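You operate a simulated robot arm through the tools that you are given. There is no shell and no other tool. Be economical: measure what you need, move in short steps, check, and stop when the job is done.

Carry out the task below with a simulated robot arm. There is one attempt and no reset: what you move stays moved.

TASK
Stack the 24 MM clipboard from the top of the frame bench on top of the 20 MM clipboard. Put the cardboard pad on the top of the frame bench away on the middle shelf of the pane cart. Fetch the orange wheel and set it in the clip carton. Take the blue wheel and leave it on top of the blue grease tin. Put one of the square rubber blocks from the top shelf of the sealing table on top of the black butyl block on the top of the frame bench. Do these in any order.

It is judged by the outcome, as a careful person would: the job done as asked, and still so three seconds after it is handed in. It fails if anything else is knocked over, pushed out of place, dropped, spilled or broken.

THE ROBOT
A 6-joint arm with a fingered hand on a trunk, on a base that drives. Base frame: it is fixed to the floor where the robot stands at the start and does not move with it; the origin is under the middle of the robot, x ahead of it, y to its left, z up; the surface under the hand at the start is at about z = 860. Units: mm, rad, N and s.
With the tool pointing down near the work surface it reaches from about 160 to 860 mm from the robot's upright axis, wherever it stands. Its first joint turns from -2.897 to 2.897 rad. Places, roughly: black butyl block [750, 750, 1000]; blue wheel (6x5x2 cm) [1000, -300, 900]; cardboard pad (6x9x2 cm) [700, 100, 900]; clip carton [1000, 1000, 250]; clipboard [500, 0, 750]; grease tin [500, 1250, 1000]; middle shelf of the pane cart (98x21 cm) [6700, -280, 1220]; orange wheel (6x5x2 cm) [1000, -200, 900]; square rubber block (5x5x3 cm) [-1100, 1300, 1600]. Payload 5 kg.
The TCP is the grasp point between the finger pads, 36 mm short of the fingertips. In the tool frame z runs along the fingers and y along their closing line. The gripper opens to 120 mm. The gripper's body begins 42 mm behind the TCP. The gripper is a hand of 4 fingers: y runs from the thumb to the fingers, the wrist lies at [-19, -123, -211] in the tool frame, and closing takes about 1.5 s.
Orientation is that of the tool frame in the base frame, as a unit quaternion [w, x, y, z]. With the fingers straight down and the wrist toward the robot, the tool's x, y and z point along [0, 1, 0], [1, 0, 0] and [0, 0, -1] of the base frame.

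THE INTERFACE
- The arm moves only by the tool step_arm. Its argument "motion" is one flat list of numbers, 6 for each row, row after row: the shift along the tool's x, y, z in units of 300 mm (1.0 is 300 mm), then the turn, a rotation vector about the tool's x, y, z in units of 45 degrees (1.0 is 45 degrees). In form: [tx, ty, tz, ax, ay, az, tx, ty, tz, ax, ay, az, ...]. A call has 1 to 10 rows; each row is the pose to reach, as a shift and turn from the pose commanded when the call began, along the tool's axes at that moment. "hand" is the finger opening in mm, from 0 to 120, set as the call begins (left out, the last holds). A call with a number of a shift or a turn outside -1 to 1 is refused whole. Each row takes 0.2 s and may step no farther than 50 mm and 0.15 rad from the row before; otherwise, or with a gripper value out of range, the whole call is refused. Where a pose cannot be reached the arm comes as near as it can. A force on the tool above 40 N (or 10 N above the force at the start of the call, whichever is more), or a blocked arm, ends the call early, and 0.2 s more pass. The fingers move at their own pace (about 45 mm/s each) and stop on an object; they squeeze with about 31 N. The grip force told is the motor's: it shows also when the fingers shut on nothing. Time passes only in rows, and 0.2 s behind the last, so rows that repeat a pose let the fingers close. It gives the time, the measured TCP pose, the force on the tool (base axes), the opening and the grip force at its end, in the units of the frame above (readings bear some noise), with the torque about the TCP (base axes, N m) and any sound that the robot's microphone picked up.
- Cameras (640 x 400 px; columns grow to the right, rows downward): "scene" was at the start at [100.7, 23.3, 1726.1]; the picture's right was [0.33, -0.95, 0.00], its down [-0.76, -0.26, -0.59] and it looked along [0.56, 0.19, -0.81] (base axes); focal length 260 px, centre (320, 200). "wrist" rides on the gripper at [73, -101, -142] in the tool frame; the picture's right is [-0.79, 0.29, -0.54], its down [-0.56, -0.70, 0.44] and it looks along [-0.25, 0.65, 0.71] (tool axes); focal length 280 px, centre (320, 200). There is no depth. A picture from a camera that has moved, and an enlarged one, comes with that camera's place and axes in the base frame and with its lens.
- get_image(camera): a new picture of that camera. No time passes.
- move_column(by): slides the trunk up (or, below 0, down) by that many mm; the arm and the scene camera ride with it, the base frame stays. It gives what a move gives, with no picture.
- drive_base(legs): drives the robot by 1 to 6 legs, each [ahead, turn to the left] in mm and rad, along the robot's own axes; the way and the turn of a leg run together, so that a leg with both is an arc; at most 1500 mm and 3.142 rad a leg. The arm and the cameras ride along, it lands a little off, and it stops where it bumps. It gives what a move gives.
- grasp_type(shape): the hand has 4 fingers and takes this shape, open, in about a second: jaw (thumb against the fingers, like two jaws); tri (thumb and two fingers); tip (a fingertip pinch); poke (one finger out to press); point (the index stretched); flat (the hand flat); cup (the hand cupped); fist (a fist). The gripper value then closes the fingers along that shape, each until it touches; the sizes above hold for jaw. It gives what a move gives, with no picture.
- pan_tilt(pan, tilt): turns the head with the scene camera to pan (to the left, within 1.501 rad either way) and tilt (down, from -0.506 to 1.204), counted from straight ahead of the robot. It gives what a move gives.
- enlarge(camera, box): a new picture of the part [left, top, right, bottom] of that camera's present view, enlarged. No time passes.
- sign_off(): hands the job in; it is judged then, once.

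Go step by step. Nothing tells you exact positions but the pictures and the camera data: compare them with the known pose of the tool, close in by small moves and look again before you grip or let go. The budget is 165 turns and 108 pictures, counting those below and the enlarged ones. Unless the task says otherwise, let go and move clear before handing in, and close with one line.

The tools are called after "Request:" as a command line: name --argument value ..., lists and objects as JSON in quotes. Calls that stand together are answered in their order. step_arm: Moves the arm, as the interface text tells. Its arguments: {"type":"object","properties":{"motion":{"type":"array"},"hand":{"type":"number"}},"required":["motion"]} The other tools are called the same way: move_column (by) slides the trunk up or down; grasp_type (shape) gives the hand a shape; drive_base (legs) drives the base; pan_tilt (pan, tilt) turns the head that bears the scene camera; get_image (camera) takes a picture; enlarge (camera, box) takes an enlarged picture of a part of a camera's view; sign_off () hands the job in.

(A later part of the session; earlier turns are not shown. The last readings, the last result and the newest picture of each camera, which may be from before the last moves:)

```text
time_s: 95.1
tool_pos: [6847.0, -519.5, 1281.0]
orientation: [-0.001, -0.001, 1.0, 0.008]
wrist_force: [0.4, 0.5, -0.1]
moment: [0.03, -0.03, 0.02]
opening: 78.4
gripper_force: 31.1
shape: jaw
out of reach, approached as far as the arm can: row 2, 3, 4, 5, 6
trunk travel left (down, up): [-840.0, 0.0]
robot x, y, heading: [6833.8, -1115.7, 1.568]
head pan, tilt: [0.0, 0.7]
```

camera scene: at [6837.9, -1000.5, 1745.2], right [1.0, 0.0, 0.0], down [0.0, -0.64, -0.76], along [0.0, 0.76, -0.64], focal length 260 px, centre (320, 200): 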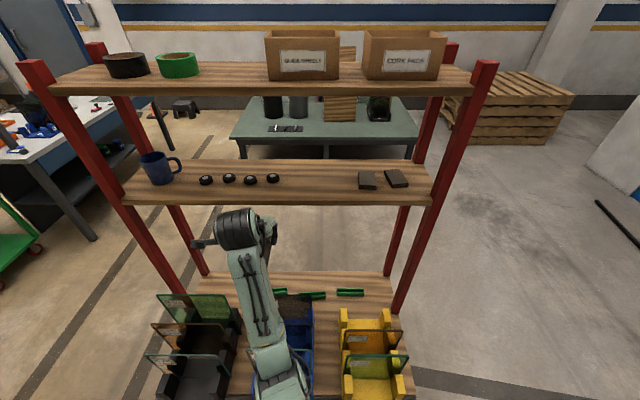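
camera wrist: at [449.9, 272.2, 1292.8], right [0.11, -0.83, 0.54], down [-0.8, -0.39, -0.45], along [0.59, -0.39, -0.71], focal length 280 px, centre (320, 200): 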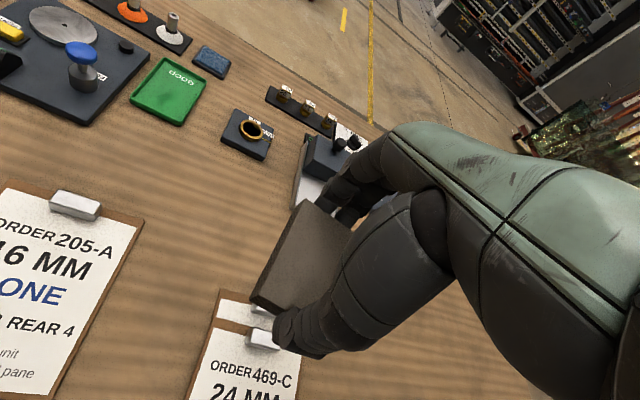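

At z=1281 the pad clears the shelf by about 20 mm. I move forward half way and check.

Request:
step_arm --motion '[0, 0.1, 0, 0, 0, 0, 0, 0.2, 0, 0, 0, 0]'

Request:
get_image --camera "wrist"

Request:
get_image --camera "scene"

```text
time_s: 95.7
tool_pos: [6848.3, -458.3, 1279.7]
orientation: [-0.001, -0.001, 1.0, 0.003]
wrist_force: [-0.5, -0.6, -0.7]
moment: [-0.03, 0.0, 0.01]
opening: 78.6
gripper_force: 30.8
shape: jaw
trunk travel left (down, up): [-840.0, 0.0]
robot x, y, heading: [6838.5, -1116.6, 1.571]
head pan, tilt: [0.0, 0.7]
```

```text
70 pictures are left
camera wrist: at [6774.9, -560.2, 1422.0], right [0.79, 0.28, 0.54], down [0.56, -0.7, -0.45], along [0.25, 0.66, -0.71], focal length 280 px, centre (320, 200)
```

wrist: 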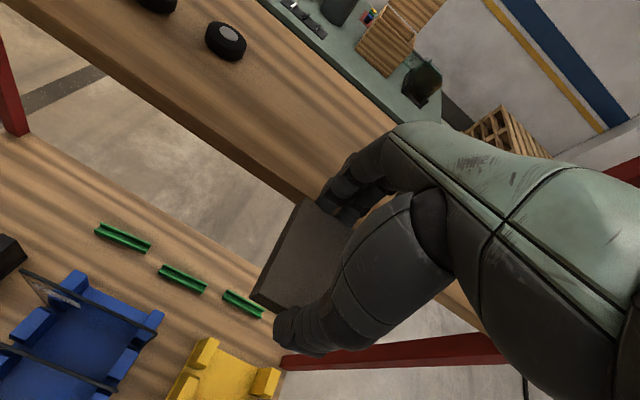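

```text
69 pictures are left
camera scene: at [6837.3, -998.8, 1835.1], right [1.0, 0.0, 0.0], down [0.0, -0.65, -0.76], along [0.0, 0.76, -0.65], focal length 260 px, centre (320, 200)
```

scene: 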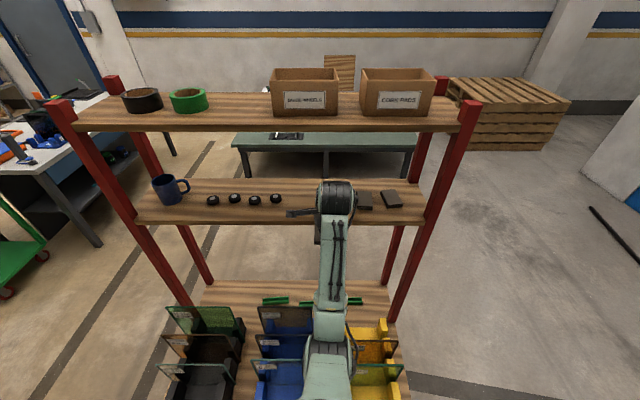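

Clearance is fine. I move in to y≈-318 and then lower.

Request:
step_arm --motion '[0, 0.12, -0.01, 0, 0, 0, 0, 0.24, -0.01, 0, 0, 0, 0, 0.36, -0.01, 0, 0, 0, 0, 0.46, -0.01, 0, 0, 0]'

Request:
get_image --camera "wrist"

```text
time_s: 96.7
tool_pos: [6847.5, -320.9, 1285.7]
orientation: [0.0, -0.001, 1.0, 0.005]
wrist_force: [-0.5, 0.6, 0.8]
moment: [-0.05, 0.03, -0.01]
opening: 78.4
gripper_force: 31.5
shape: jaw
trunk travel left (down, up): [-840.0, 0.0]
robot x, y, heading: [6837.6, -1112.7, 1.57]
head pan, tilt: [0.0, 0.7]
```

```text
68 pictures are left
camera wrist: at [6775.5, -422.4, 1426.9], right [0.79, 0.28, 0.54], down [0.56, -0.7, -0.45], along [0.25, 0.66, -0.71], focal length 280 px, centre (320, 200)
```

wrist: 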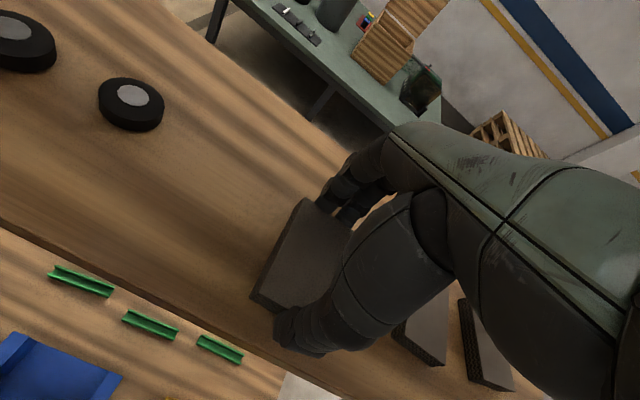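

I move 25 mm further in, then lower to contact.

Request:
step_arm --motion '[-0.02, 0.09, 0, 0, 0, 0, -0.02, 0.09, 0.04, 0, 0, 0, -0.02, 0.09, 0.06, 0, 0, 0]'

Request:
step_arm --motion '[0, 0, 0.01, 0, 0, 0, 0, 0, 0.02, 0, 0, 0, 0, 0, 0.03, 0, 0, 0]'

Request:
get_image --camera "wrist"

```text
time_s: 97.5
tool_pos: [6852.8, -295.9, 1269.5]
orientation: [-0.001, -0.002, 1.0, 0.004]
wrist_force: [-0.4, -0.4, 0.1]
moment: [0.05, 0.0, 0.0]
opening: 78.5
gripper_force: 30.4
shape: jaw
trunk travel left (down, up): [-840.0, 0.0]
robot x, y, heading: [6837.2, -1115.2, 1.572]
head pan, tilt: [0.0, 0.7]
```

```text
time_s: 98.3
tool_pos: [6851.5, -295.3, 1259.2]
orientation: [-0.001, -0.001, 1.0, 0.004]
wrist_force: [-0.3, -0.4, 0.8]
moment: [0.0, 0.0, -0.02]
opening: 78.5
gripper_force: 31.0
shape: jaw
trunk travel left (down, up): [-840.0, 0.0]
robot x, y, heading: [6835.5, -1114.3, 1.574]
head pan, tilt: [0.0, 0.7]
```

```text
67 pictures are left
camera wrist: at [6780.2, -397.4, 1402.0], right [0.79, 0.28, 0.54], down [0.56, -0.7, -0.45], along [0.25, 0.66, -0.71], focal length 280 px, centre (320, 200)
```

wrist: 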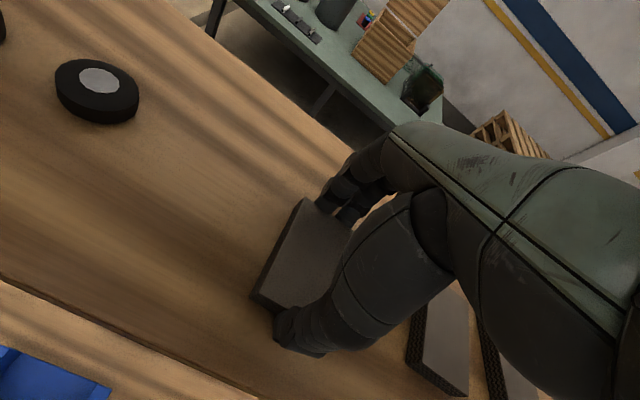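

No contact yet. I keep lowering in small steps.

Request:
step_arm --motion '[0, 0, 0.008, 0, 0, 0, 0, 0, 0.016, 0, 0, 0, 0, 0, 0.024, 0, 0, 0, 0, 0, 0.03, 0, 0, 0]'

```text
time_s: 99.3
tool_pos: [6852.7, -295.6, 1258.5]
orientation: [-0.001, 0.0, 1.0, 0.011]
wrist_force: [1.0, 1.6, 31.1]
moment: [-0.58, 0.01, -0.05]
opening: 78.2
gripper_force: 31.1
shape: jaw
trunk travel left (down, up): [-840.0, 0.0]
robot x, y, heading: [6835.9, -1119.3, 1.572]
head pan, tilt: [0.0, 0.7]
```

Contact on the shelf. I ease off, open, and rise.

Request:
step_arm --motion '[0, 0, -0.02, 0, 0, 0, 0, 0, -0.025, 0, 0, 0]'

Request:
step_arm --motion '[0, 0, 0, 0, 0, 0, 0, 0, 0, 0, 0, 0, 0, 0, -0.005, 0, 0, 0]' --hand 100

Request:
step_arm --motion '[0, 0, -0.05, 0, 0, 0, 0, 0, -0.1, 0, 0, 0]'

Request:
get_image --camera "wrist"

```text
time_s: 99.9
tool_pos: [6853.2, -296.3, 1259.1]
orientation: [-0.002, -0.001, 1.0, 0.003]
wrist_force: [1.1, 1.0, 13.9]
moment: [-0.04, -0.01, -0.03]
opening: 78.1
gripper_force: 30.4
shape: jaw
trunk travel left (down, up): [-840.0, 0.0]
robot x, y, heading: [6839.7, -1116.0, 1.568]
head pan, tilt: [0.0, 0.7]
```

```text
time_s: 100.7
tool_pos: [6853.0, -295.2, 1260.0]
orientation: [-0.001, -0.001, 1.0, 0.003]
wrist_force: [-0.6, 1.3, 0.5]
moment: [-0.02, 0.0, 0.03]
opening: 99.5
gripper_force: 0.1
shape: jaw
trunk travel left (down, up): [-840.0, 0.0]
robot x, y, heading: [6838.0, -1115.9, 1.579]
head pan, tilt: [0.0, 0.7]
```

```text
time_s: 101.3
tool_pos: [6851.7, -295.5, 1290.2]
orientation: [0.0, -0.002, 1.0, 0.005]
wrist_force: [0.0, -0.5, -0.1]
moment: [0.01, -0.01, 0.02]
opening: 99.9
gripper_force: 0.0
shape: jaw
trunk travel left (down, up): [-840.0, 0.0]
robot x, y, heading: [6833.5, -1117.0, 1.573]
head pan, tilt: [0.0, 0.7]
```

```text
66 pictures are left
camera wrist: at [6779.4, -397.1, 1431.8], right [0.79, 0.28, 0.54], down [0.56, -0.7, -0.45], along [0.25, 0.66, -0.71], focal length 280 px, centre (320, 200)
```

wrist: 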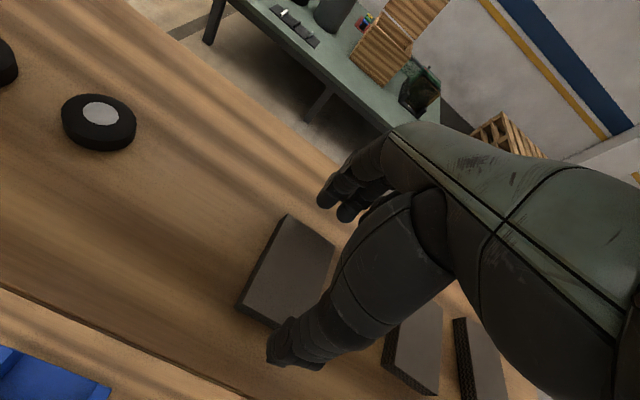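

The pad lies flat on the middle shelf. I withdraw the arm back over it with a little more height.

Request:
step_arm --motion '[0, 0, -0.03, 0, 0, 0, 0, -0.12, -0.03, 0, 0, 0, 0, -0.26, -0.03, 0, 0, 0, 0, -0.4, -0.02, 0, 0, 0, 0, -0.54, 0, 0, 0, 0, 0, -0.68, 0.02, 0, 0, 0]'

Request:
get_image --camera "scene"

```text
time_s: 102.7
tool_pos: [6851.5, -502.4, 1285.1]
orientation: [-0.002, 0.001, 1.0, 0.005]
wrist_force: [-0.7, -0.3, -0.4]
moment: [0.01, 0.02, -0.03]
opening: 99.7
gripper_force: 0.1
shape: jaw
trunk travel left (down, up): [-840.0, 0.0]
robot x, y, heading: [6835.5, -1114.7, 1.571]
head pan, tilt: [0.0, 0.7]
```

```text
65 pictures are left
camera scene: at [6838.0, -1003.4, 1835.5], right [1.0, 0.0, 0.0], down [0.0, -0.64, -0.77], along [0.0, 0.77, -0.64], focal length 260 px, centre (320, 200)
```

scene: 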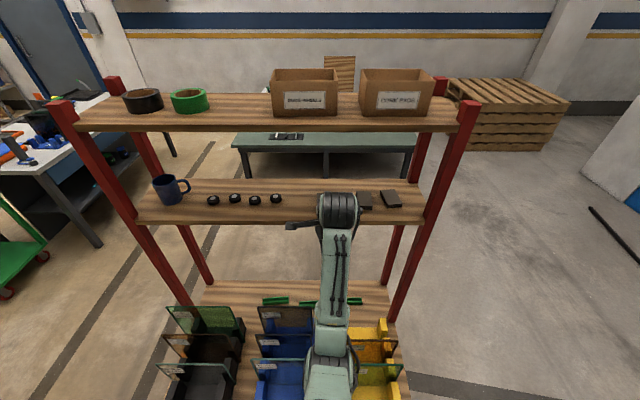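

The shelf is done. I back away and drive to the far side of the frame bench for the wheels.

Request:
drive_base --legs '[[-300, 0], [0, 1.348], [1500, 0], [1500, 0]]'

Request:
pan_tilt --pan 0.0 --tilt 0.3

Request:
get_image --camera "scene"

```text
time_s: 124.3
tool_pos: [3325.3, -582.0, 1283.8]
orientation: [-0.004, -0.62, 0.785, 0.003]
wrist_force: [-0.1, -0.7, 0.9]
moment: [-0.01, -0.01, 0.02]
opening: 100.0
gripper_force: 0.0
shape: jaw
trunk travel left (down, up): [-840.0, 0.0]
robot x, y, heading: [3916.5, -743.0, 2.907]
head pan, tilt: [0.0, 0.7]
```

```text
time_s: 125.2
tool_pos: [3324.2, -583.3, 1283.4]
orientation: [-0.003, -0.62, 0.785, 0.002]
wrist_force: [-0.4, 0.2, 0.9]
moment: [0.01, -0.01, -0.02]
opening: 99.7
gripper_force: 0.1
shape: jaw
trunk travel left (down, up): [-840.0, 0.0]
robot x, y, heading: [3921.3, -735.1, 2.909]
head pan, tilt: [0.0, 0.3]
```

```text
64 pictures are left
camera scene: at [3801.1, -712.1, 1871.3], right [0.23, 0.97, 0.0], down [0.29, -0.07, -0.95], along [-0.93, 0.22, -0.3], focal length 260 px, centre (320, 200)
```

scene: 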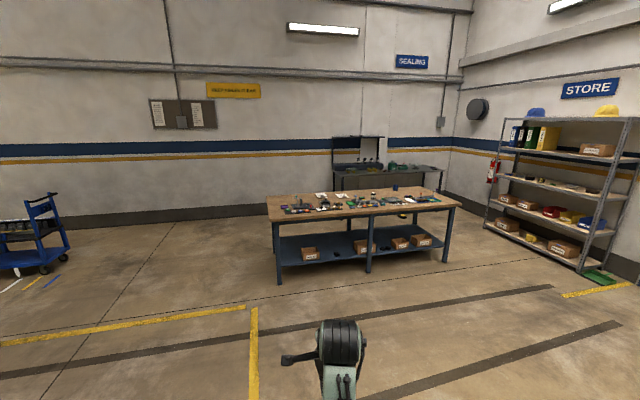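

The bench has a lower shelf with cartons on it. I zoom in to find the clip carton.

Request:
enlarge --camera "scene" --box '[250, 170, 480, 300]'

```text
2.78 times, centred on (365, 235) of scene
camera zoom: at [3801.1, -712.1, 1871.3], right [0.23, 0.97, 0.0], down [0.29, -0.07, -0.95], along [-0.93, 0.22, -0.3], focal length 723 px, centre (195, 103)
```

zoom: 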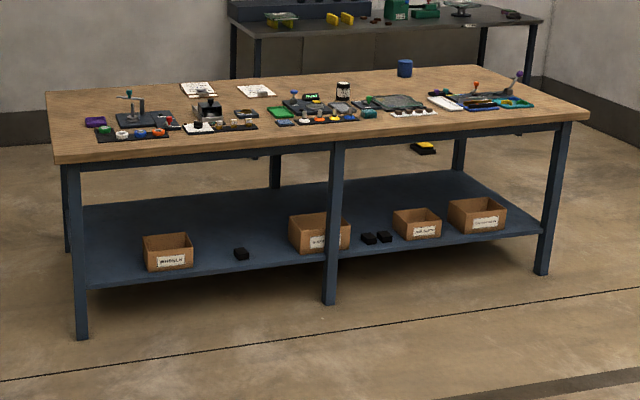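

The cartons stand open on the bench's lower shelf along the far side. I drive up to the far side at the wheel rack.

Request:
drive_base --legs '[[0, 0.018], [1500, 0], [820, 0], [0, 0.214]]'

Request:
move_column --by -90

Request:
pan_tilt --pan 0.0 --tilt 0.8

Request:
get_image --camera "scene"

```text
time_s: 138.9
tool_pos: [1061.7, -244.9, 1283.8]
orientation: [0.004, 0.71, -0.704, -0.002]
wrist_force: [-0.1, -0.9, 0.9]
moment: [-0.01, 0.01, 0.01]
opening: 99.7
gripper_force: 0.2
shape: jaw
trunk travel left (down, up): [-840.0, 0.0]
robot x, y, heading: [1672.8, -254.1, -3.131]
head pan, tilt: [0.0, 0.3]
```

```text
time_s: 140.1
tool_pos: [1061.3, -244.0, 1195.0]
orientation: [0.004, 0.71, -0.704, -0.003]
wrist_force: [-0.2, -0.7, -0.2]
moment: [0.0, 0.02, 0.0]
opening: 100.0
gripper_force: 0.0
shape: jaw
trunk travel left (down, up): [-750.0, 90.0]
robot x, y, heading: [1676.3, -254.9, -3.134]
head pan, tilt: [0.0, 0.3]
```

```text
time_s: 141.0
tool_pos: [1061.1, -244.8, 1193.9]
orientation: [0.004, 0.71, -0.704, -0.002]
wrist_force: [0.2, -0.1, -0.2]
moment: [0.0, -0.01, 0.03]
opening: 99.9
gripper_force: 0.0
shape: jaw
trunk travel left (down, up): [-750.0, 90.0]
robot x, y, heading: [1680.5, -252.6, -3.136]
head pan, tilt: [0.0, 0.799]
```

```text
62 pictures are left
camera scene: at [1568.3, -256.0, 1737.1], right [-0.01, 1.0, 0.0], down [0.72, 0.01, -0.7], along [-0.7, -0.01, -0.72], focal length 260 px, centre (320, 200)
```

scene: 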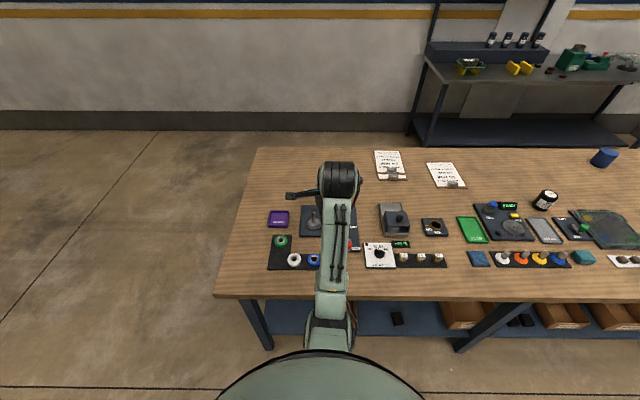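

The rack is just under the hand. I look with the wrist camera.

Request:
get_image --camera "wrist"

```text
61 pictures are left
camera wrist: at [1164.5, -315.7, 1335.3], right [-0.29, 0.79, 0.54], down [0.69, 0.57, -0.45], along [-0.66, 0.24, -0.71], focal length 280 px, centre (320, 200)
```

wrist: 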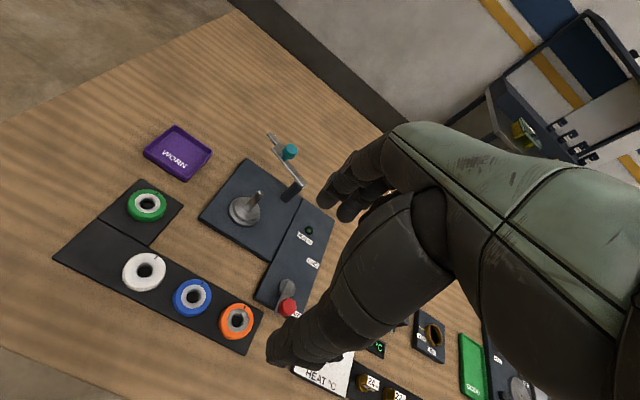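

Orange wheel is at about [1046,-207,877], blue at [1045,-284,877]; the red lever knob at about [1002,-155] is near. I yaw the hand about 12° to keep the fingers off the knob, and come down above the orange wheel.

Request:
step_arm --motion '[-0.05, 0.02, 0.12, 0, 0, -0.09, -0.1, 0.05, 0.24, 0, 0, -0.18, -0.126, 0.05, 0.38, 0, 0, -0.267, -0.126, 0.05, 0.52, 0, 0, -0.267, -0.126, 0.05, 0.66, 0, 0, -0.267]' --hand 82

Request:
get_image --camera "wrist"

```text
time_s: 142.2
tool_pos: [1044.7, -205.6, 995.7]
orientation: [0.003, 0.781, -0.625, -0.004]
wrist_force: [-0.7, 0.7, -0.2]
moment: [0.01, -0.02, 0.0]
opening: 82.4
gripper_force: 0.1
shape: jaw
trunk travel left (down, up): [-750.0, 90.0]
robot x, y, heading: [1677.6, -255.8, -3.134]
head pan, tilt: [0.0, 0.799]
```

```text
60 pictures are left
camera wrist: at [1160.1, -253.3, 1137.7], right [-0.45, 0.71, 0.55], down [0.56, 0.7, -0.45], along [-0.7, 0.1, -0.71], focal length 280 px, centre (320, 200)
```

wrist: 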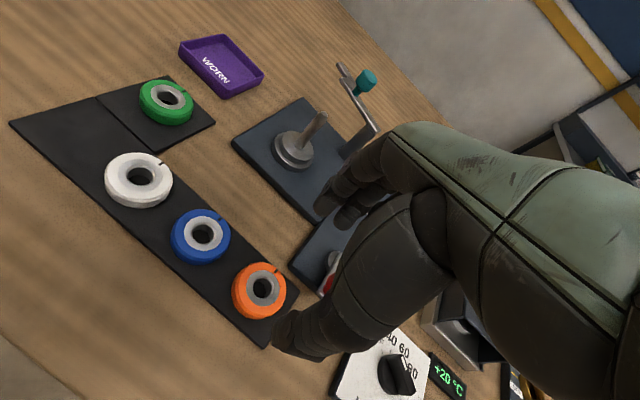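

The orange wheel is centred. I descend and close on it.

Request:
step_arm --motion '[0, -0.005, 0.12, 0, 0, 0, 0, -0.005, 0.22, 0, 0, 0, 0, -0.005, 0.27, 0, 0, 0, 0, -0.005, 0.3, 0, 0, 0]'

Request:
get_image --camera "wrist"

```text
time_s: 143.2
tool_pos: [1045.9, -205.8, 906.5]
orientation: [0.003, 0.781, -0.625, -0.004]
wrist_force: [0.4, 0.0, 2.2]
moment: [0.1, 0.14, -0.02]
opening: 82.3
gripper_force: 0.1
shape: jaw
trunk travel left (down, up): [-750.0, 90.0]
robot x, y, heading: [1677.1, -257.3, -3.129]
head pan, tilt: [0.0, 0.799]
```

```text
59 pictures are left
camera wrist: at [1161.2, -255.0, 1047.1], right [-0.45, 0.71, 0.55], down [0.56, 0.7, -0.45], along [-0.7, 0.1, -0.71], focal length 280 px, centre (320, 200)
```

wrist: 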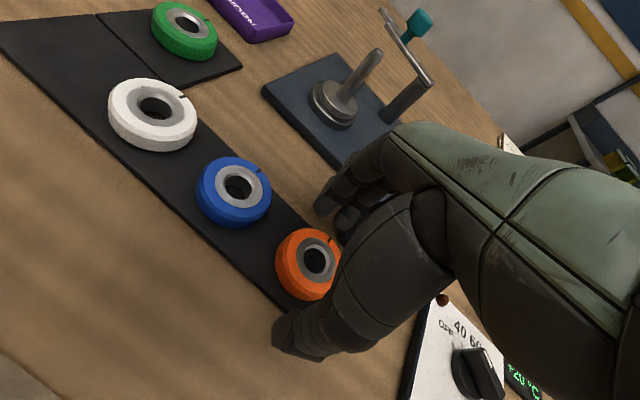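

Thumb and fingers straddle the wheel, with slight contact, so I rise 3 mm and close.

Request:
step_arm --motion '[0, 0, -0.01, 0, 0, 0, 0, 0, -0.01, 0, 0, 0, 0, 0, -0.01, 0, 0, 0, 0, 0, -0.01, 0, 0, 0, 0, 0, -0.01, 0, 0, 0, 0, 0, -0.01, 0, 0, 0]' --hand 20

Request:
step_arm --motion '[0, 0, -0.08, 0, 0, 0, 0, 0, -0.2, 0, 0, 0, 0, 0, -0.35, 0, 0, 0, 0, 0, -0.5, 0, 0, 0]'

Request:
get_image --camera "wrist"

```text
time_s: 144.6
tool_pos: [1045.1, -209.2, 908.1]
orientation: [0.003, 0.78, -0.625, -0.004]
wrist_force: [0.0, 0.1, -0.4]
moment: [0.0, -0.02, 0.0]
opening: 42.3
gripper_force: 31.0
shape: jaw
trunk travel left (down, up): [-750.0, 90.0]
robot x, y, heading: [1677.6, -254.0, -3.133]
head pan, tilt: [0.0, 0.799]
```

```text
time_s: 145.6
tool_pos: [1046.1, -208.1, 1057.8]
orientation: [0.003, 0.78, -0.626, -0.003]
wrist_force: [0.2, 0.1, -0.2]
moment: [-0.04, -0.02, -0.01]
opening: 42.8
gripper_force: 30.9
shape: jaw
trunk travel left (down, up): [-750.0, 90.0]
robot x, y, heading: [1679.5, -253.2, -3.133]
head pan, tilt: [0.0, 0.799]
```

```text
58 pictures are left
camera wrist: at [1161.6, -256.2, 1200.4], right [-0.45, 0.71, 0.55], down [0.56, 0.7, -0.45], along [-0.7, 0.1, -0.71], focal length 280 px, centre (320, 200)
```

wrist: 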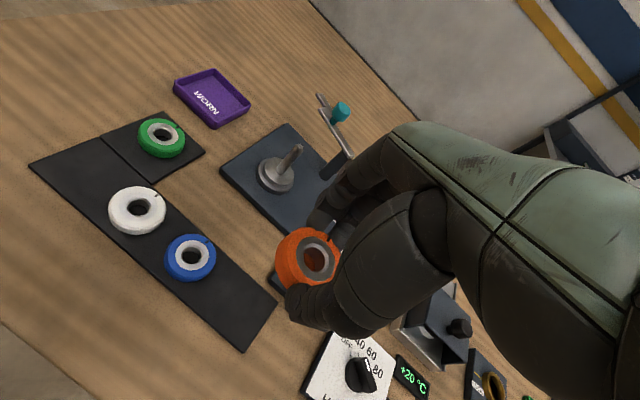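

The orange wheel is held. I back off and drive along the far side to the cartons.

Request:
drive_base --legs '[[-400, 0], [0, -1.571], [1200, 0], [0, 1.571]]'

Request:
pan_tilt --pan 0.0 --tilt 0.85

Request:
get_image --camera "scene"

```text
time_s: 163.6
tool_pos: [1401.6, 964.8, 1058.7]
orientation: [0.003, 0.79, -0.613, -0.003]
wrist_force: [0.2, -0.1, 0.3]
moment: [0.01, 0.0, -0.02]
opening: 41.8
gripper_force: 30.4
shape: jaw
trunk travel left (down, up): [-750.0, 90.0]
robot x, y, heading: [2034.1, 935.3, -3.108]
head pan, tilt: [0.0, 0.799]
```

```text
time_s: 164.2
tool_pos: [1402.0, 964.8, 1058.0]
orientation: [0.004, 0.79, -0.613, -0.002]
wrist_force: [0.4, -0.1, -0.6]
moment: [0.02, -0.01, 0.01]
opening: 42.2
gripper_force: 30.6
shape: jaw
trunk travel left (down, up): [-750.0, 90.0]
robot x, y, heading: [2037.7, 937.8, -3.098]
head pan, tilt: [0.0, 0.85]
```

```text
57 pictures are left
camera scene: at [1927.7, 933.0, 1733.0], right [-0.04, 1.0, 0.0], down [0.75, 0.03, -0.66], along [-0.66, -0.03, -0.75], focal length 260 px, centre (320, 200)
```

scene: 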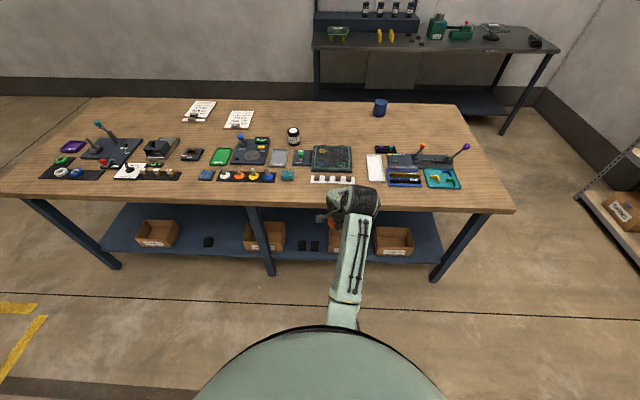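

Request:
enlarge --camera "scene" --box '[220, 200, 440, 275]'

Request:
enlarge --camera "wrist" --box '[0, 150, 320, 400]'

```text
2.91 times, centred on (330, 238) of scene
camera zoom: at [1927.7, 933.0, 1733.0], right [-0.04, 1.0, 0.0], down [0.75, 0.03, -0.66], along [-0.66, -0.03, -0.75], focal length 756 px, centre (291, 91)
```

zoom: 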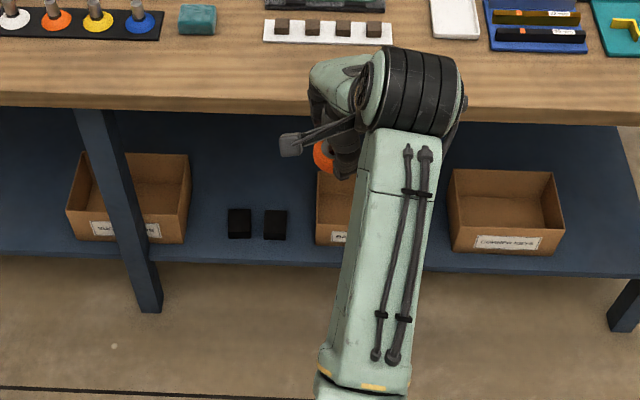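

```text
1.60 times, centred on (160, 275) of wrist
camera zoom: at [1518.7, 920.0, 1200.1], right [-0.47, 0.69, 0.55], down [0.54, 0.72, -0.45], along [-0.7, 0.08, -0.71], focal length 449 px, centre (576, 80)
```

zoom: 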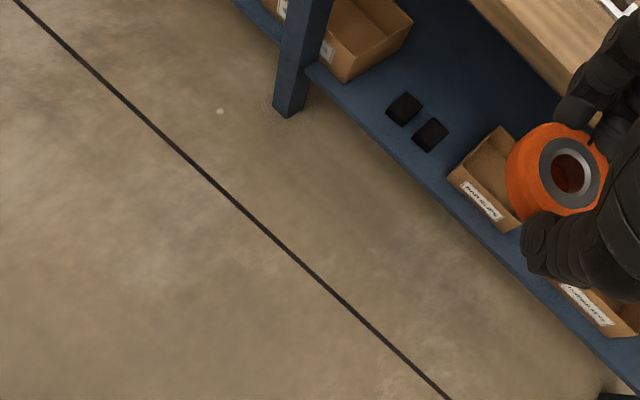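

Request:
enlarge --camera "wrist" --box '[220, 200, 280, 240]'

Request:
enlarge --camera "scene" --box '[240, 245, 300, 290]'

```text
10.00 times, centred on (250, 220) of wrist
camera zoom: at [1518.7, 920.0, 1200.1], right [-0.47, 0.69, 0.55], down [0.54, 0.72, -0.45], along [-0.7, 0.08, -0.71], focal length 2804 px, centre (1020, 0)
```

zoom: 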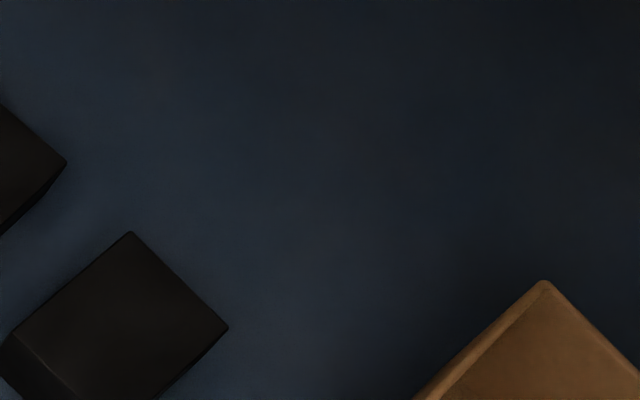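

```text
8.89 times, centred on (270, 268) of scene
camera zoom: at [1927.7, 933.0, 1733.0], right [-0.04, 1.0, 0.0], down [0.75, 0.03, -0.66], along [-0.66, -0.03, -0.75], focal length 2310 px, centre (764, -400)
```

zoom: 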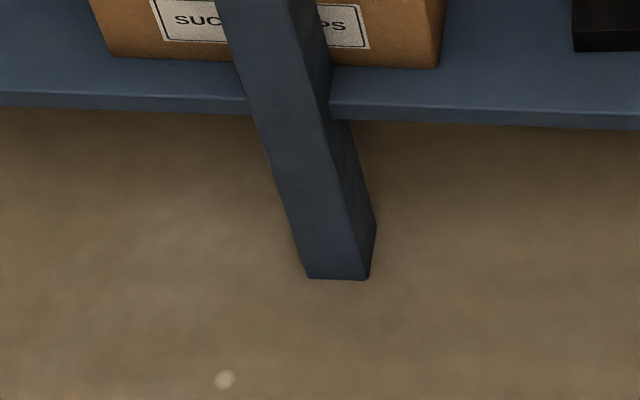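

Request:
enlarge --camera "wrist" --box '[230, 250, 300, 295]'

```text
8.89 times, centred on (265, 272) of wrist
camera zoom: at [1518.7, 920.0, 1200.1], right [-0.47, 0.69, 0.55], down [0.54, 0.72, -0.45], along [-0.7, 0.08, -0.71], focal length 2492 px, centre (809, -444)
```

zoom: 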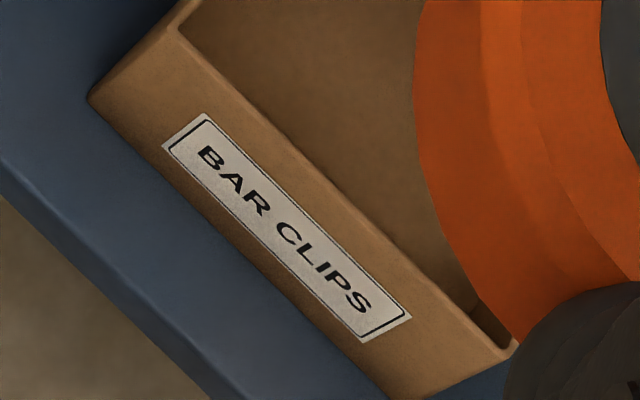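

Carton 3 reads BAR CLIPS, centred about [985,1052] with its rim near z≈285. I square up, lower the trunk and look.

Request:
drive_base --legs '[[0, -0.044]]'

Request:
move_column --by -620

Request:
pan_tilt --pan 0.0 --tilt 0.6

Request:
get_image --camera "scene"

Request:
get_image --camera "wrist"

```text
time_s: 165.0
tool_pos: [1403.0, 991.1, 1058.5]
orientation: [0.004, 0.776, -0.63, -0.004]
wrist_force: [0.1, -0.2, 0.1]
moment: [0.04, -0.01, 0.04]
opening: 41.9
gripper_force: 30.8
shape: jaw
trunk travel left (down, up): [-750.0, 90.0]
robot x, y, heading: [2029.9, 938.1, 3.135]
head pan, tilt: [0.0, 0.85]
```

```text
refused: -620 is not a number from -400 to 400
```

```text
time_s: 165.8
tool_pos: [1402.5, 991.9, 1058.1]
orientation: [0.004, 0.776, -0.631, -0.003]
wrist_force: [-0.3, -0.2, 0.3]
moment: [0.03, 0.0, 0.03]
opening: 42.0
gripper_force: 31.5
shape: jaw
trunk travel left (down, up): [-750.0, 90.0]
robot x, y, heading: [2032.2, 933.4, 3.136]
head pan, tilt: [0.0, 0.6]
```

```text
51 pictures are left
camera scene: at [1917.5, 938.3, 1753.8], right [0.0, 1.0, 0.0], down [0.57, 0.0, -0.82], along [-0.82, 0.0, -0.57], focal length 260 px, centre (320, 200)
```

scene: 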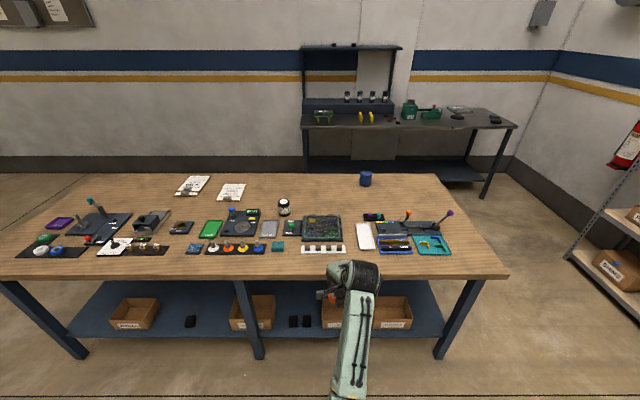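

```text
50 pictures are left
camera wrist: at [1518.4, 943.0, 1200.1], right [-0.44, 0.71, 0.55], down [0.57, 0.69, -0.45], along [-0.7, 0.11, -0.71], focal length 280 px, centre (320, 200)
```

wrist: 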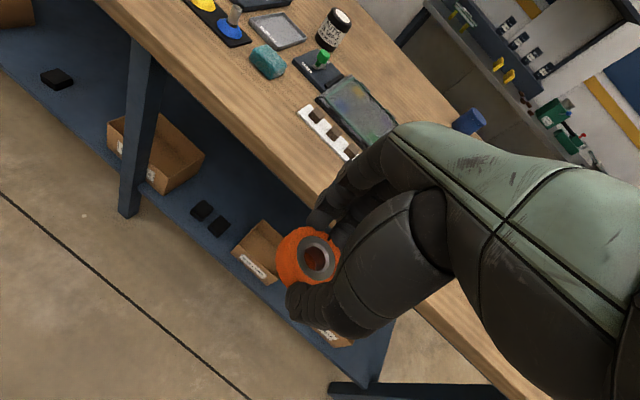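

I lower the trunk in two moves.

Request:
move_column --by -400

Request:
move_column --by -220

Request:
get_image --camera "scene"

```text
time_s: 169.6
tool_pos: [1403.4, 993.1, 658.5]
orientation: [0.003, 0.776, -0.631, -0.003]
wrist_force: [-0.1, 0.2, -0.9]
moment: [0.04, -0.02, -0.01]
opening: 41.9
gripper_force: 30.8
shape: jaw
trunk travel left (down, up): [-350.0, 490.0]
robot x, y, heading: [2035.3, 940.1, 3.137]
head pan, tilt: [0.0, 0.6]
```

```text
time_s: 171.9
tool_pos: [1403.4, 992.3, 438.1]
orientation: [0.005, 0.776, -0.631, -0.003]
wrist_force: [0.5, -0.6, 0.8]
moment: [0.01, 0.0, -0.03]
opening: 42.0
gripper_force: 30.8
shape: jaw
trunk travel left (down, up): [-130.0, 710.0]
robot x, y, heading: [2037.4, 941.6, 3.138]
head pan, tilt: [0.0, 0.6]
```

```text
49 pictures are left
camera scene: at [1917.6, 937.9, 1133.9], right [0.0, 1.0, 0.0], down [0.56, 0.0, -0.83], along [-0.83, 0.0, -0.56], focal length 260 px, centre (320, 200)
```

scene: 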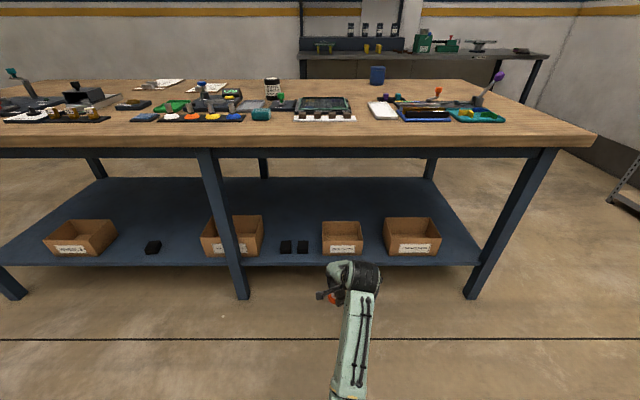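

Triangulating, the clip carton's rim is at z≈393, x 990–1104, y 952–1121. I raise the hand a little, align in y, then drive in under the bench top.

Request:
step_arm --motion '[-0.07, -0.015, -0.03, 0, 0, 0, -0.144, -0.03, -0.06, 0, 0, 0]'

Request:
drive_base --legs '[[330, 0]]'

Request:
get_image --camera "wrist"

Request:
get_image --camera "scene"

```text
time_s: 172.6
tool_pos: [1404.1, 1034.7, 457.5]
orientation: [0.004, 0.776, -0.631, -0.003]
wrist_force: [-0.9, 0.2, 0.1]
moment: [-0.01, 0.03, -0.02]
opening: 42.0
gripper_force: 31.0
shape: jaw
trunk travel left (down, up): [-130.0, 710.0]
robot x, y, heading: [2033.5, 938.0, 3.14]
head pan, tilt: [0.0, 0.6]
```

```text
time_s: 174.9
tool_pos: [1069.5, 1038.5, 458.1]
orientation: [0.004, 0.775, -0.632, -0.003]
wrist_force: [-0.7, -0.1, -1.1]
moment: [0.01, 0.04, 0.01]
opening: 42.0
gripper_force: 30.6
shape: jaw
trunk travel left (down, up): [-130.0, 710.0]
robot x, y, heading: [1699.2, 940.9, 3.13]
head pan, tilt: [0.0, 0.6]
```

```text
48 pictures are left
camera wrist: at [1184.9, 989.1, 598.7], right [-0.44, 0.71, 0.55], down [0.57, 0.69, -0.45], along [-0.7, 0.11, -0.71], focal length 280 px, centre (320, 200)
```

wrist: 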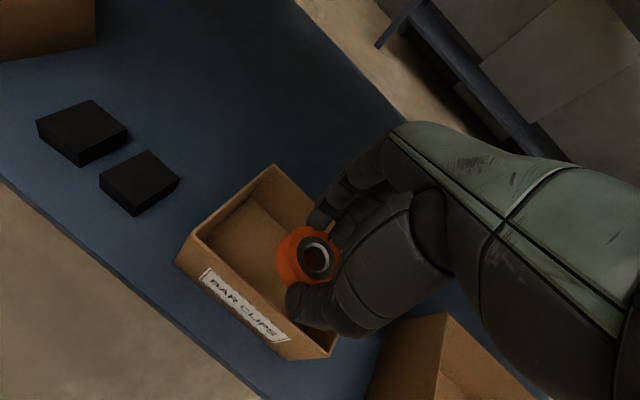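

```text
47 pictures are left
camera scene: at [1583.5, 939.8, 1133.8], right [0.01, 1.0, 0.0], down [0.57, 0.0, -0.82], along [-0.82, 0.0, -0.57], focal length 260 px, centre (320, 200)
```

scene: 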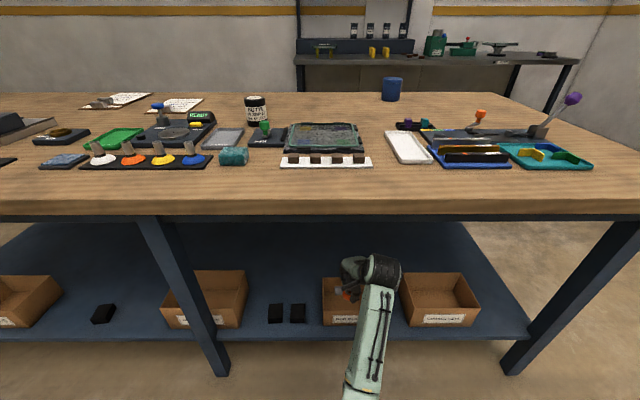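

The carton centre is about [1044,1036]. I centre the wheel over it and lower.

Request:
step_arm --motion '[-0.017, 0.082, 0, 0, 0, 0, -0.017, 0.082, 0.1, 0, 0, 0, -0.017, 0.082, 0.2, 0, 0, 0]'

Request:
get_image --camera "wrist"

```text
time_s: 175.7
tool_pos: [1043.6, 1036.7, 397.4]
orientation: [0.004, 0.775, -0.632, -0.003]
wrist_force: [-0.9, 0.0, -1.0]
moment: [-0.02, 0.04, -0.02]
opening: 42.0
gripper_force: 30.7
shape: jaw
trunk travel left (down, up): [-130.0, 710.0]
robot x, y, heading: [1702.2, 937.1, 3.139]
head pan, tilt: [0.0, 0.6]
```

```text
46 pictures are left
camera wrist: at [1159.1, 987.7, 539.8], right [-0.44, 0.72, 0.55], down [0.57, 0.69, -0.45], along [-0.7, 0.11, -0.71], focal length 280 px, centre (320, 200)
```

wrist: 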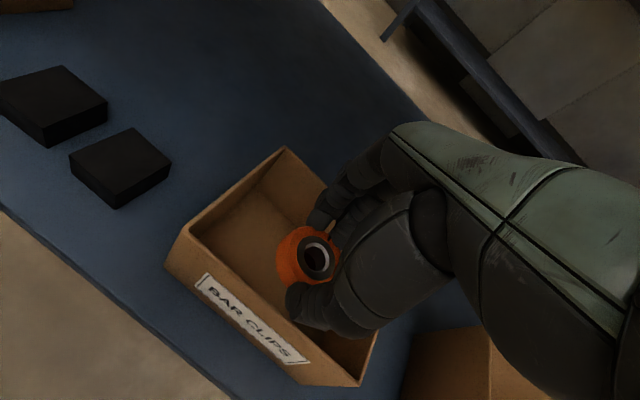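

Request:
step_arm --motion '[0, 0, 0.05, 0, 0, 0, 0, 0, 0.1, 0, 0, 0, 0, 0, 0.13, 0, 0, 0]'

Request:
get_image --camera "wrist"

```text
time_s: 176.4
tool_pos: [1039.1, 1039.7, 371.9]
orientation: [0.008, 0.775, -0.632, -0.008]
wrist_force: [-1.0, -0.1, 0.0]
moment: [0.01, -0.01, 0.0]
opening: 42.4
gripper_force: 31.0
shape: jaw
trunk travel left (down, up): [-130.0, 710.0]
robot x, y, heading: [1702.4, 936.8, 3.138]
head pan, tilt: [0.0, 0.6]
stopped in row 3: the force on the tool passed its limit at 48 N (the readings are from after the stop); the commanded pose is now the measured one
```

```text
45 pictures are left
camera wrist: at [1156.4, 989.5, 512.5], right [-0.43, 0.72, 0.55], down [0.56, 0.69, -0.46], along [-0.71, 0.11, -0.7], focal length 280 px, centre (320, 200)
```

wrist: 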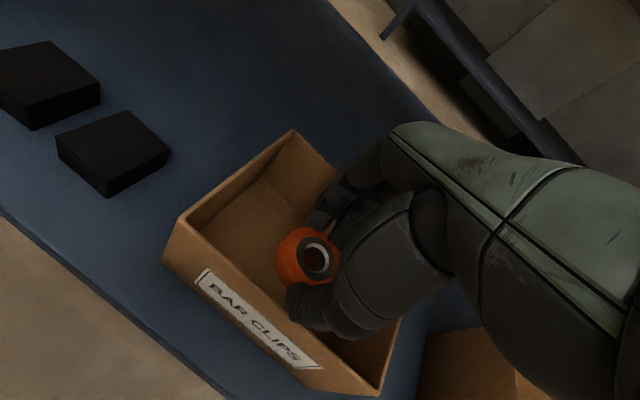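

Something touched, most likely the thumb's root on the front rim. I rise a little and turn the hand about 33° so the grip lies diagonally in the carton.

Request:
step_arm --motion '[0, -0.005, -0.05, 0, 0, 0, 0, -0.012, -0.07, 0, 0, -0.18, 0, -0.012, -0.07, 0, 0, -0.36, 0, -0.012, -0.07, 0, 0, -0.54, 0, -0.012, -0.07, 0, 0, -0.73, 0, -0.012, -0.04, 0, 0, -0.73]'

Request:
get_image --camera "wrist"

```text
time_s: 177.8
tool_pos: [1043.4, 1040.6, 386.3]
orientation: [0.004, 0.923, -0.386, -0.01]
wrist_force: [0.1, 0.7, 0.1]
moment: [0.01, -0.04, -0.01]
opening: 42.5
gripper_force: 30.6
shape: jaw
trunk travel left (down, up): [-130.0, 710.0]
robot x, y, heading: [1699.4, 938.4, 3.139]
head pan, tilt: [0.0, 0.6]
```

```text
44 pictures are left
camera wrist: at [1169.2, 1059.6, 525.7], right [-0.75, 0.36, 0.56], down [0.1, 0.89, -0.45], along [-0.66, -0.28, -0.7], focal length 280 px, centre (320, 200)
```

wrist: 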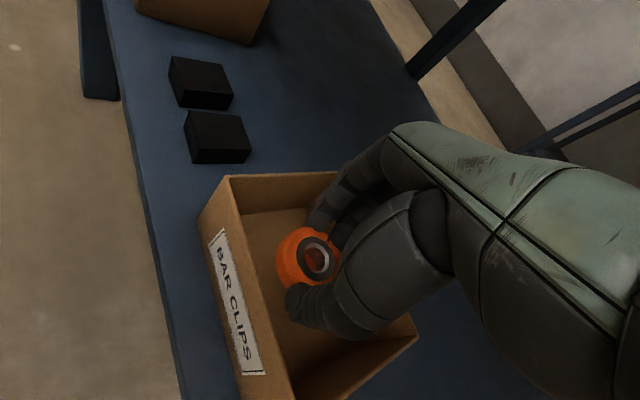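

Now there is room on all sides. I lower in small steps.

Request:
step_arm --motion '[0, 0, 0.03, 0, 0, 0, 0, 0, 0.06, 0, 0, 0, 0, 0, 0.075, 0, 0, 0, 0, 0, 0.09, 0, 0, 0, 0, 0, 0.1, 0, 0, 0]'

Request:
get_image --camera "wrist"

```text
time_s: 179.0
tool_pos: [1043.2, 1041.3, 355.7]
orientation: [0.004, 0.922, -0.387, -0.01]
wrist_force: [-0.6, -0.6, 0.2]
moment: [-0.01, -0.01, 0.06]
opening: 42.5
gripper_force: 31.0
shape: jaw
trunk travel left (down, up): [-130.0, 710.0]
robot x, y, heading: [1704.4, 941.0, 3.136]
head pan, tilt: [0.0, 0.6]
```

```text
43 pictures are left
camera wrist: at [1169.4, 1060.4, 495.8], right [-0.75, 0.36, 0.56], down [0.1, 0.89, -0.45], along [-0.66, -0.28, -0.7], focal length 280 px, centre (320, 200)
```

wrist: 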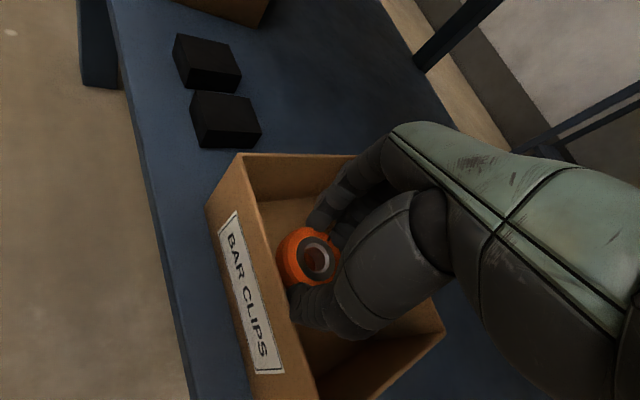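

Request:
step_arm --motion '[0, 0, 0.01, 0, 0, 0, 0, 0, 0.02, 0, 0, 0, 0, 0, 0.03, 0, 0, 0, 0, 0, 0.04, 0, 0, 0]'

```text
time_s: 180.0
tool_pos: [1042.3, 1040.3, 343.5]
orientation: [0.004, 0.923, -0.386, -0.01]
wrist_force: [0.4, -0.8, 0.0]
moment: [-0.01, 0.01, 0.0]
opening: 42.2
gripper_force: 31.0
shape: jaw
trunk travel left (down, up): [-130.0, 710.0]
robot x, y, heading: [1700.6, 939.1, 3.135]
head pan, tilt: [0.0, 0.6]
```

Request:
step_arm --motion '[0, 0, 0.01, 0, 0, 0, 0, 0, 0.02, 0, 0, 0, 0, 0, 0.03, 0, 0, 0, 0, 0, 0.04, 0, 0, 0]'

Request:
get_image --camera "wrist"

```text
time_s: 181.0
tool_pos: [1042.0, 1040.3, 331.6]
orientation: [0.004, 0.922, -0.386, -0.011]
wrist_force: [-1.4, -0.3, -0.4]
moment: [0.03, -0.03, 0.04]
opening: 42.2
gripper_force: 31.4
shape: jaw
trunk travel left (down, up): [-130.0, 710.0]
robot x, y, heading: [1701.7, 937.6, 3.135]
head pan, tilt: [0.0, 0.6]
```

```text
42 pictures are left
camera wrist: at [1168.5, 1060.5, 470.9], right [-0.75, 0.36, 0.56], down [0.1, 0.89, -0.45], along [-0.66, -0.28, -0.7], focal length 280 px, centre (320, 200)
```

wrist: 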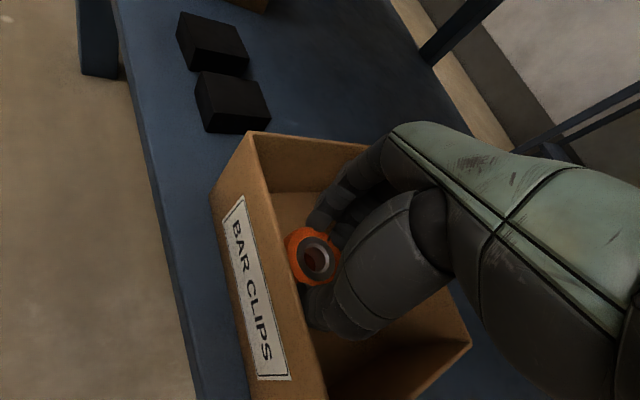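

Request:
step_arm --motion '[0, 0, 0.01, 0, 0, 0, 0, 0, 0.02, 0, 0, 0, 0, 0, 0.03, 0, 0, 0]'

Request:
step_arm --motion '[0, 0, 0.01, 0, 0, 0, 0, 0, 0.02, 0, 0, 0, 0, 0, 0.03, 0, 0, 0]'

```text
time_s: 181.8
tool_pos: [1040.8, 1039.7, 321.9]
orientation: [0.005, 0.922, -0.386, -0.01]
wrist_force: [-1.3, 0.3, -0.3]
moment: [0.02, -0.05, 0.05]
opening: 42.6
gripper_force: 31.2
shape: jaw
trunk travel left (down, up): [-130.0, 710.0]
robot x, y, heading: [1697.6, 936.1, 3.138]
head pan, tilt: [0.0, 0.6]
```

```text
time_s: 182.6
tool_pos: [1042.0, 1039.9, 314.6]
orientation: [0.004, 0.922, -0.387, -0.01]
wrist_force: [-0.7, 0.1, -0.2]
moment: [0.01, -0.07, 0.05]
opening: 42.4
gripper_force: 31.2
shape: jaw
trunk travel left (down, up): [-130.0, 710.0]
robot x, y, heading: [1700.5, 941.3, 3.133]
head pan, tilt: [0.0, 0.6]
```

Request:
get_image --camera "wrist"

Request:
get_image --camera "scene"

```text
41 pictures are left
camera wrist: at [1168.2, 1059.5, 453.4], right [-0.75, 0.36, 0.56], down [0.1, 0.89, -0.45], along [-0.66, -0.28, -0.7], focal length 280 px, centre (320, 200)
```

wrist: 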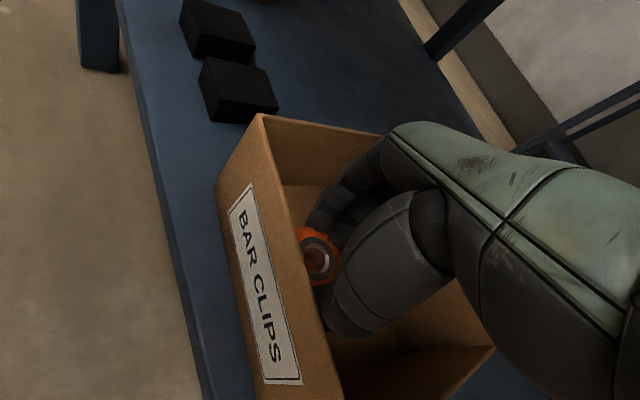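

```text
40 pictures are left
camera scene: at [1583.8, 939.8, 1133.9], right [0.01, 1.0, 0.0], down [0.56, 0.0, -0.83], along [-0.83, 0.01, -0.56], focal length 260 px, centre (320, 200)
```

scene: 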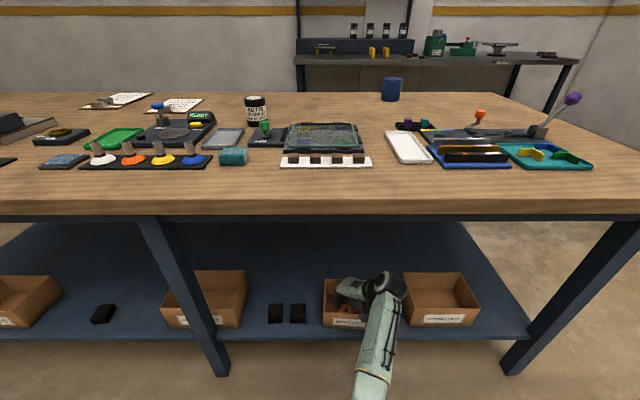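

The rim is actually near z≈348 and the carton centre about [1013,1045]; I shift 25 mm to the middle and continue down.

Request:
step_arm --motion '[-0.03, 0.03, 0, 0, 0, 0, -0.058, 0.06, 0, 0, 0, 0, -0.058, 0.06, 0.015, 0, 0, 0, -0.058, 0.06, 0.03, 0, 0, 0]'

Request:
step_arm --motion '[0, 0, 0.01, 0, 0, 0, 0, 0, 0.02, 0, 0, 0, 0, 0, 0.03, 0, 0, 0]'

```text
time_s: 183.6
tool_pos: [1016.8, 1040.3, 303.3]
orientation: [0.005, 0.922, -0.387, -0.011]
wrist_force: [0.3, 0.7, 0.1]
moment: [-0.01, 0.0, -0.02]
opening: 42.3
gripper_force: 31.1
shape: jaw
trunk travel left (down, up): [-130.0, 710.0]
robot x, y, heading: [1702.2, 942.0, 3.139]
head pan, tilt: [0.0, 0.6]
```

```text
time_s: 184.4
tool_pos: [1016.9, 1038.2, 296.6]
orientation: [0.005, 0.922, -0.387, -0.011]
wrist_force: [2.3, -0.2, 5.0]
moment: [-0.05, 0.14, 0.04]
opening: 42.5
gripper_force: 30.9
shape: jaw
trunk travel left (down, up): [-130.0, 710.0]
robot x, y, heading: [1699.6, 939.8, 3.134]
head pan, tilt: [0.0, 0.6]
```

The wheel touches the carton floor. I open and rise.

Request:
step_arm --motion '[0, 0, 0, 0, 0, 0, 0, 0, 0, 0, 0, 0]' --hand 60

Request:
step_arm --motion '[0, 0, -0.05, 0, 0, 0, 0, 0, -0.15, 0, 0, 0, 0, 0, -0.3, 0, 0, 0, 0, 0, -0.45, 0, 0, 0, 0, 0, -0.53, 0, 0, 0]'

Request:
get_image --camera "wrist"

```text
time_s: 185.0
tool_pos: [1016.3, 1038.8, 295.3]
orientation: [0.004, 0.922, -0.387, -0.009]
wrist_force: [0.0, -0.3, -0.1]
moment: [0.0, -0.01, 0.03]
opening: 59.3
gripper_force: 0.1
shape: jaw
trunk travel left (down, up): [-130.0, 710.0]
robot x, y, heading: [1699.5, 937.9, 3.138]
head pan, tilt: [0.0, 0.6]
```

```text
time_s: 186.2
tool_pos: [1019.7, 1039.1, 455.5]
orientation: [0.004, 0.922, -0.387, -0.01]
wrist_force: [0.0, -0.3, -0.8]
moment: [0.01, 0.0, -0.01]
opening: 59.7
gripper_force: 0.0
shape: jaw
trunk travel left (down, up): [-130.0, 710.0]
robot x, y, heading: [1699.8, 939.4, 3.132]
head pan, tilt: [0.0, 0.6]
```

```text
39 pictures are left
camera wrist: at [1145.6, 1059.0, 595.2], right [-0.75, 0.36, 0.56], down [0.1, 0.89, -0.45], along [-0.66, -0.28, -0.7], focal length 280 px, centre (320, 200)
```

wrist: 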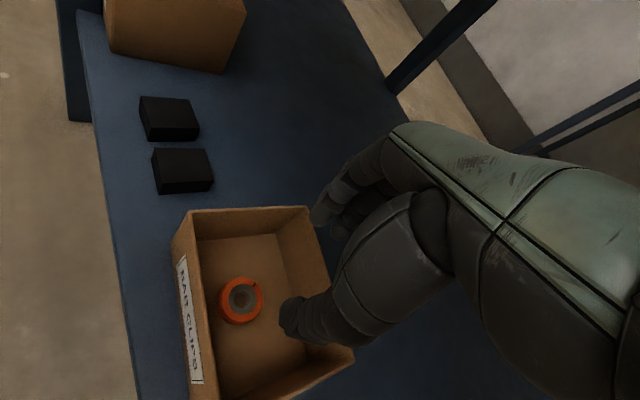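

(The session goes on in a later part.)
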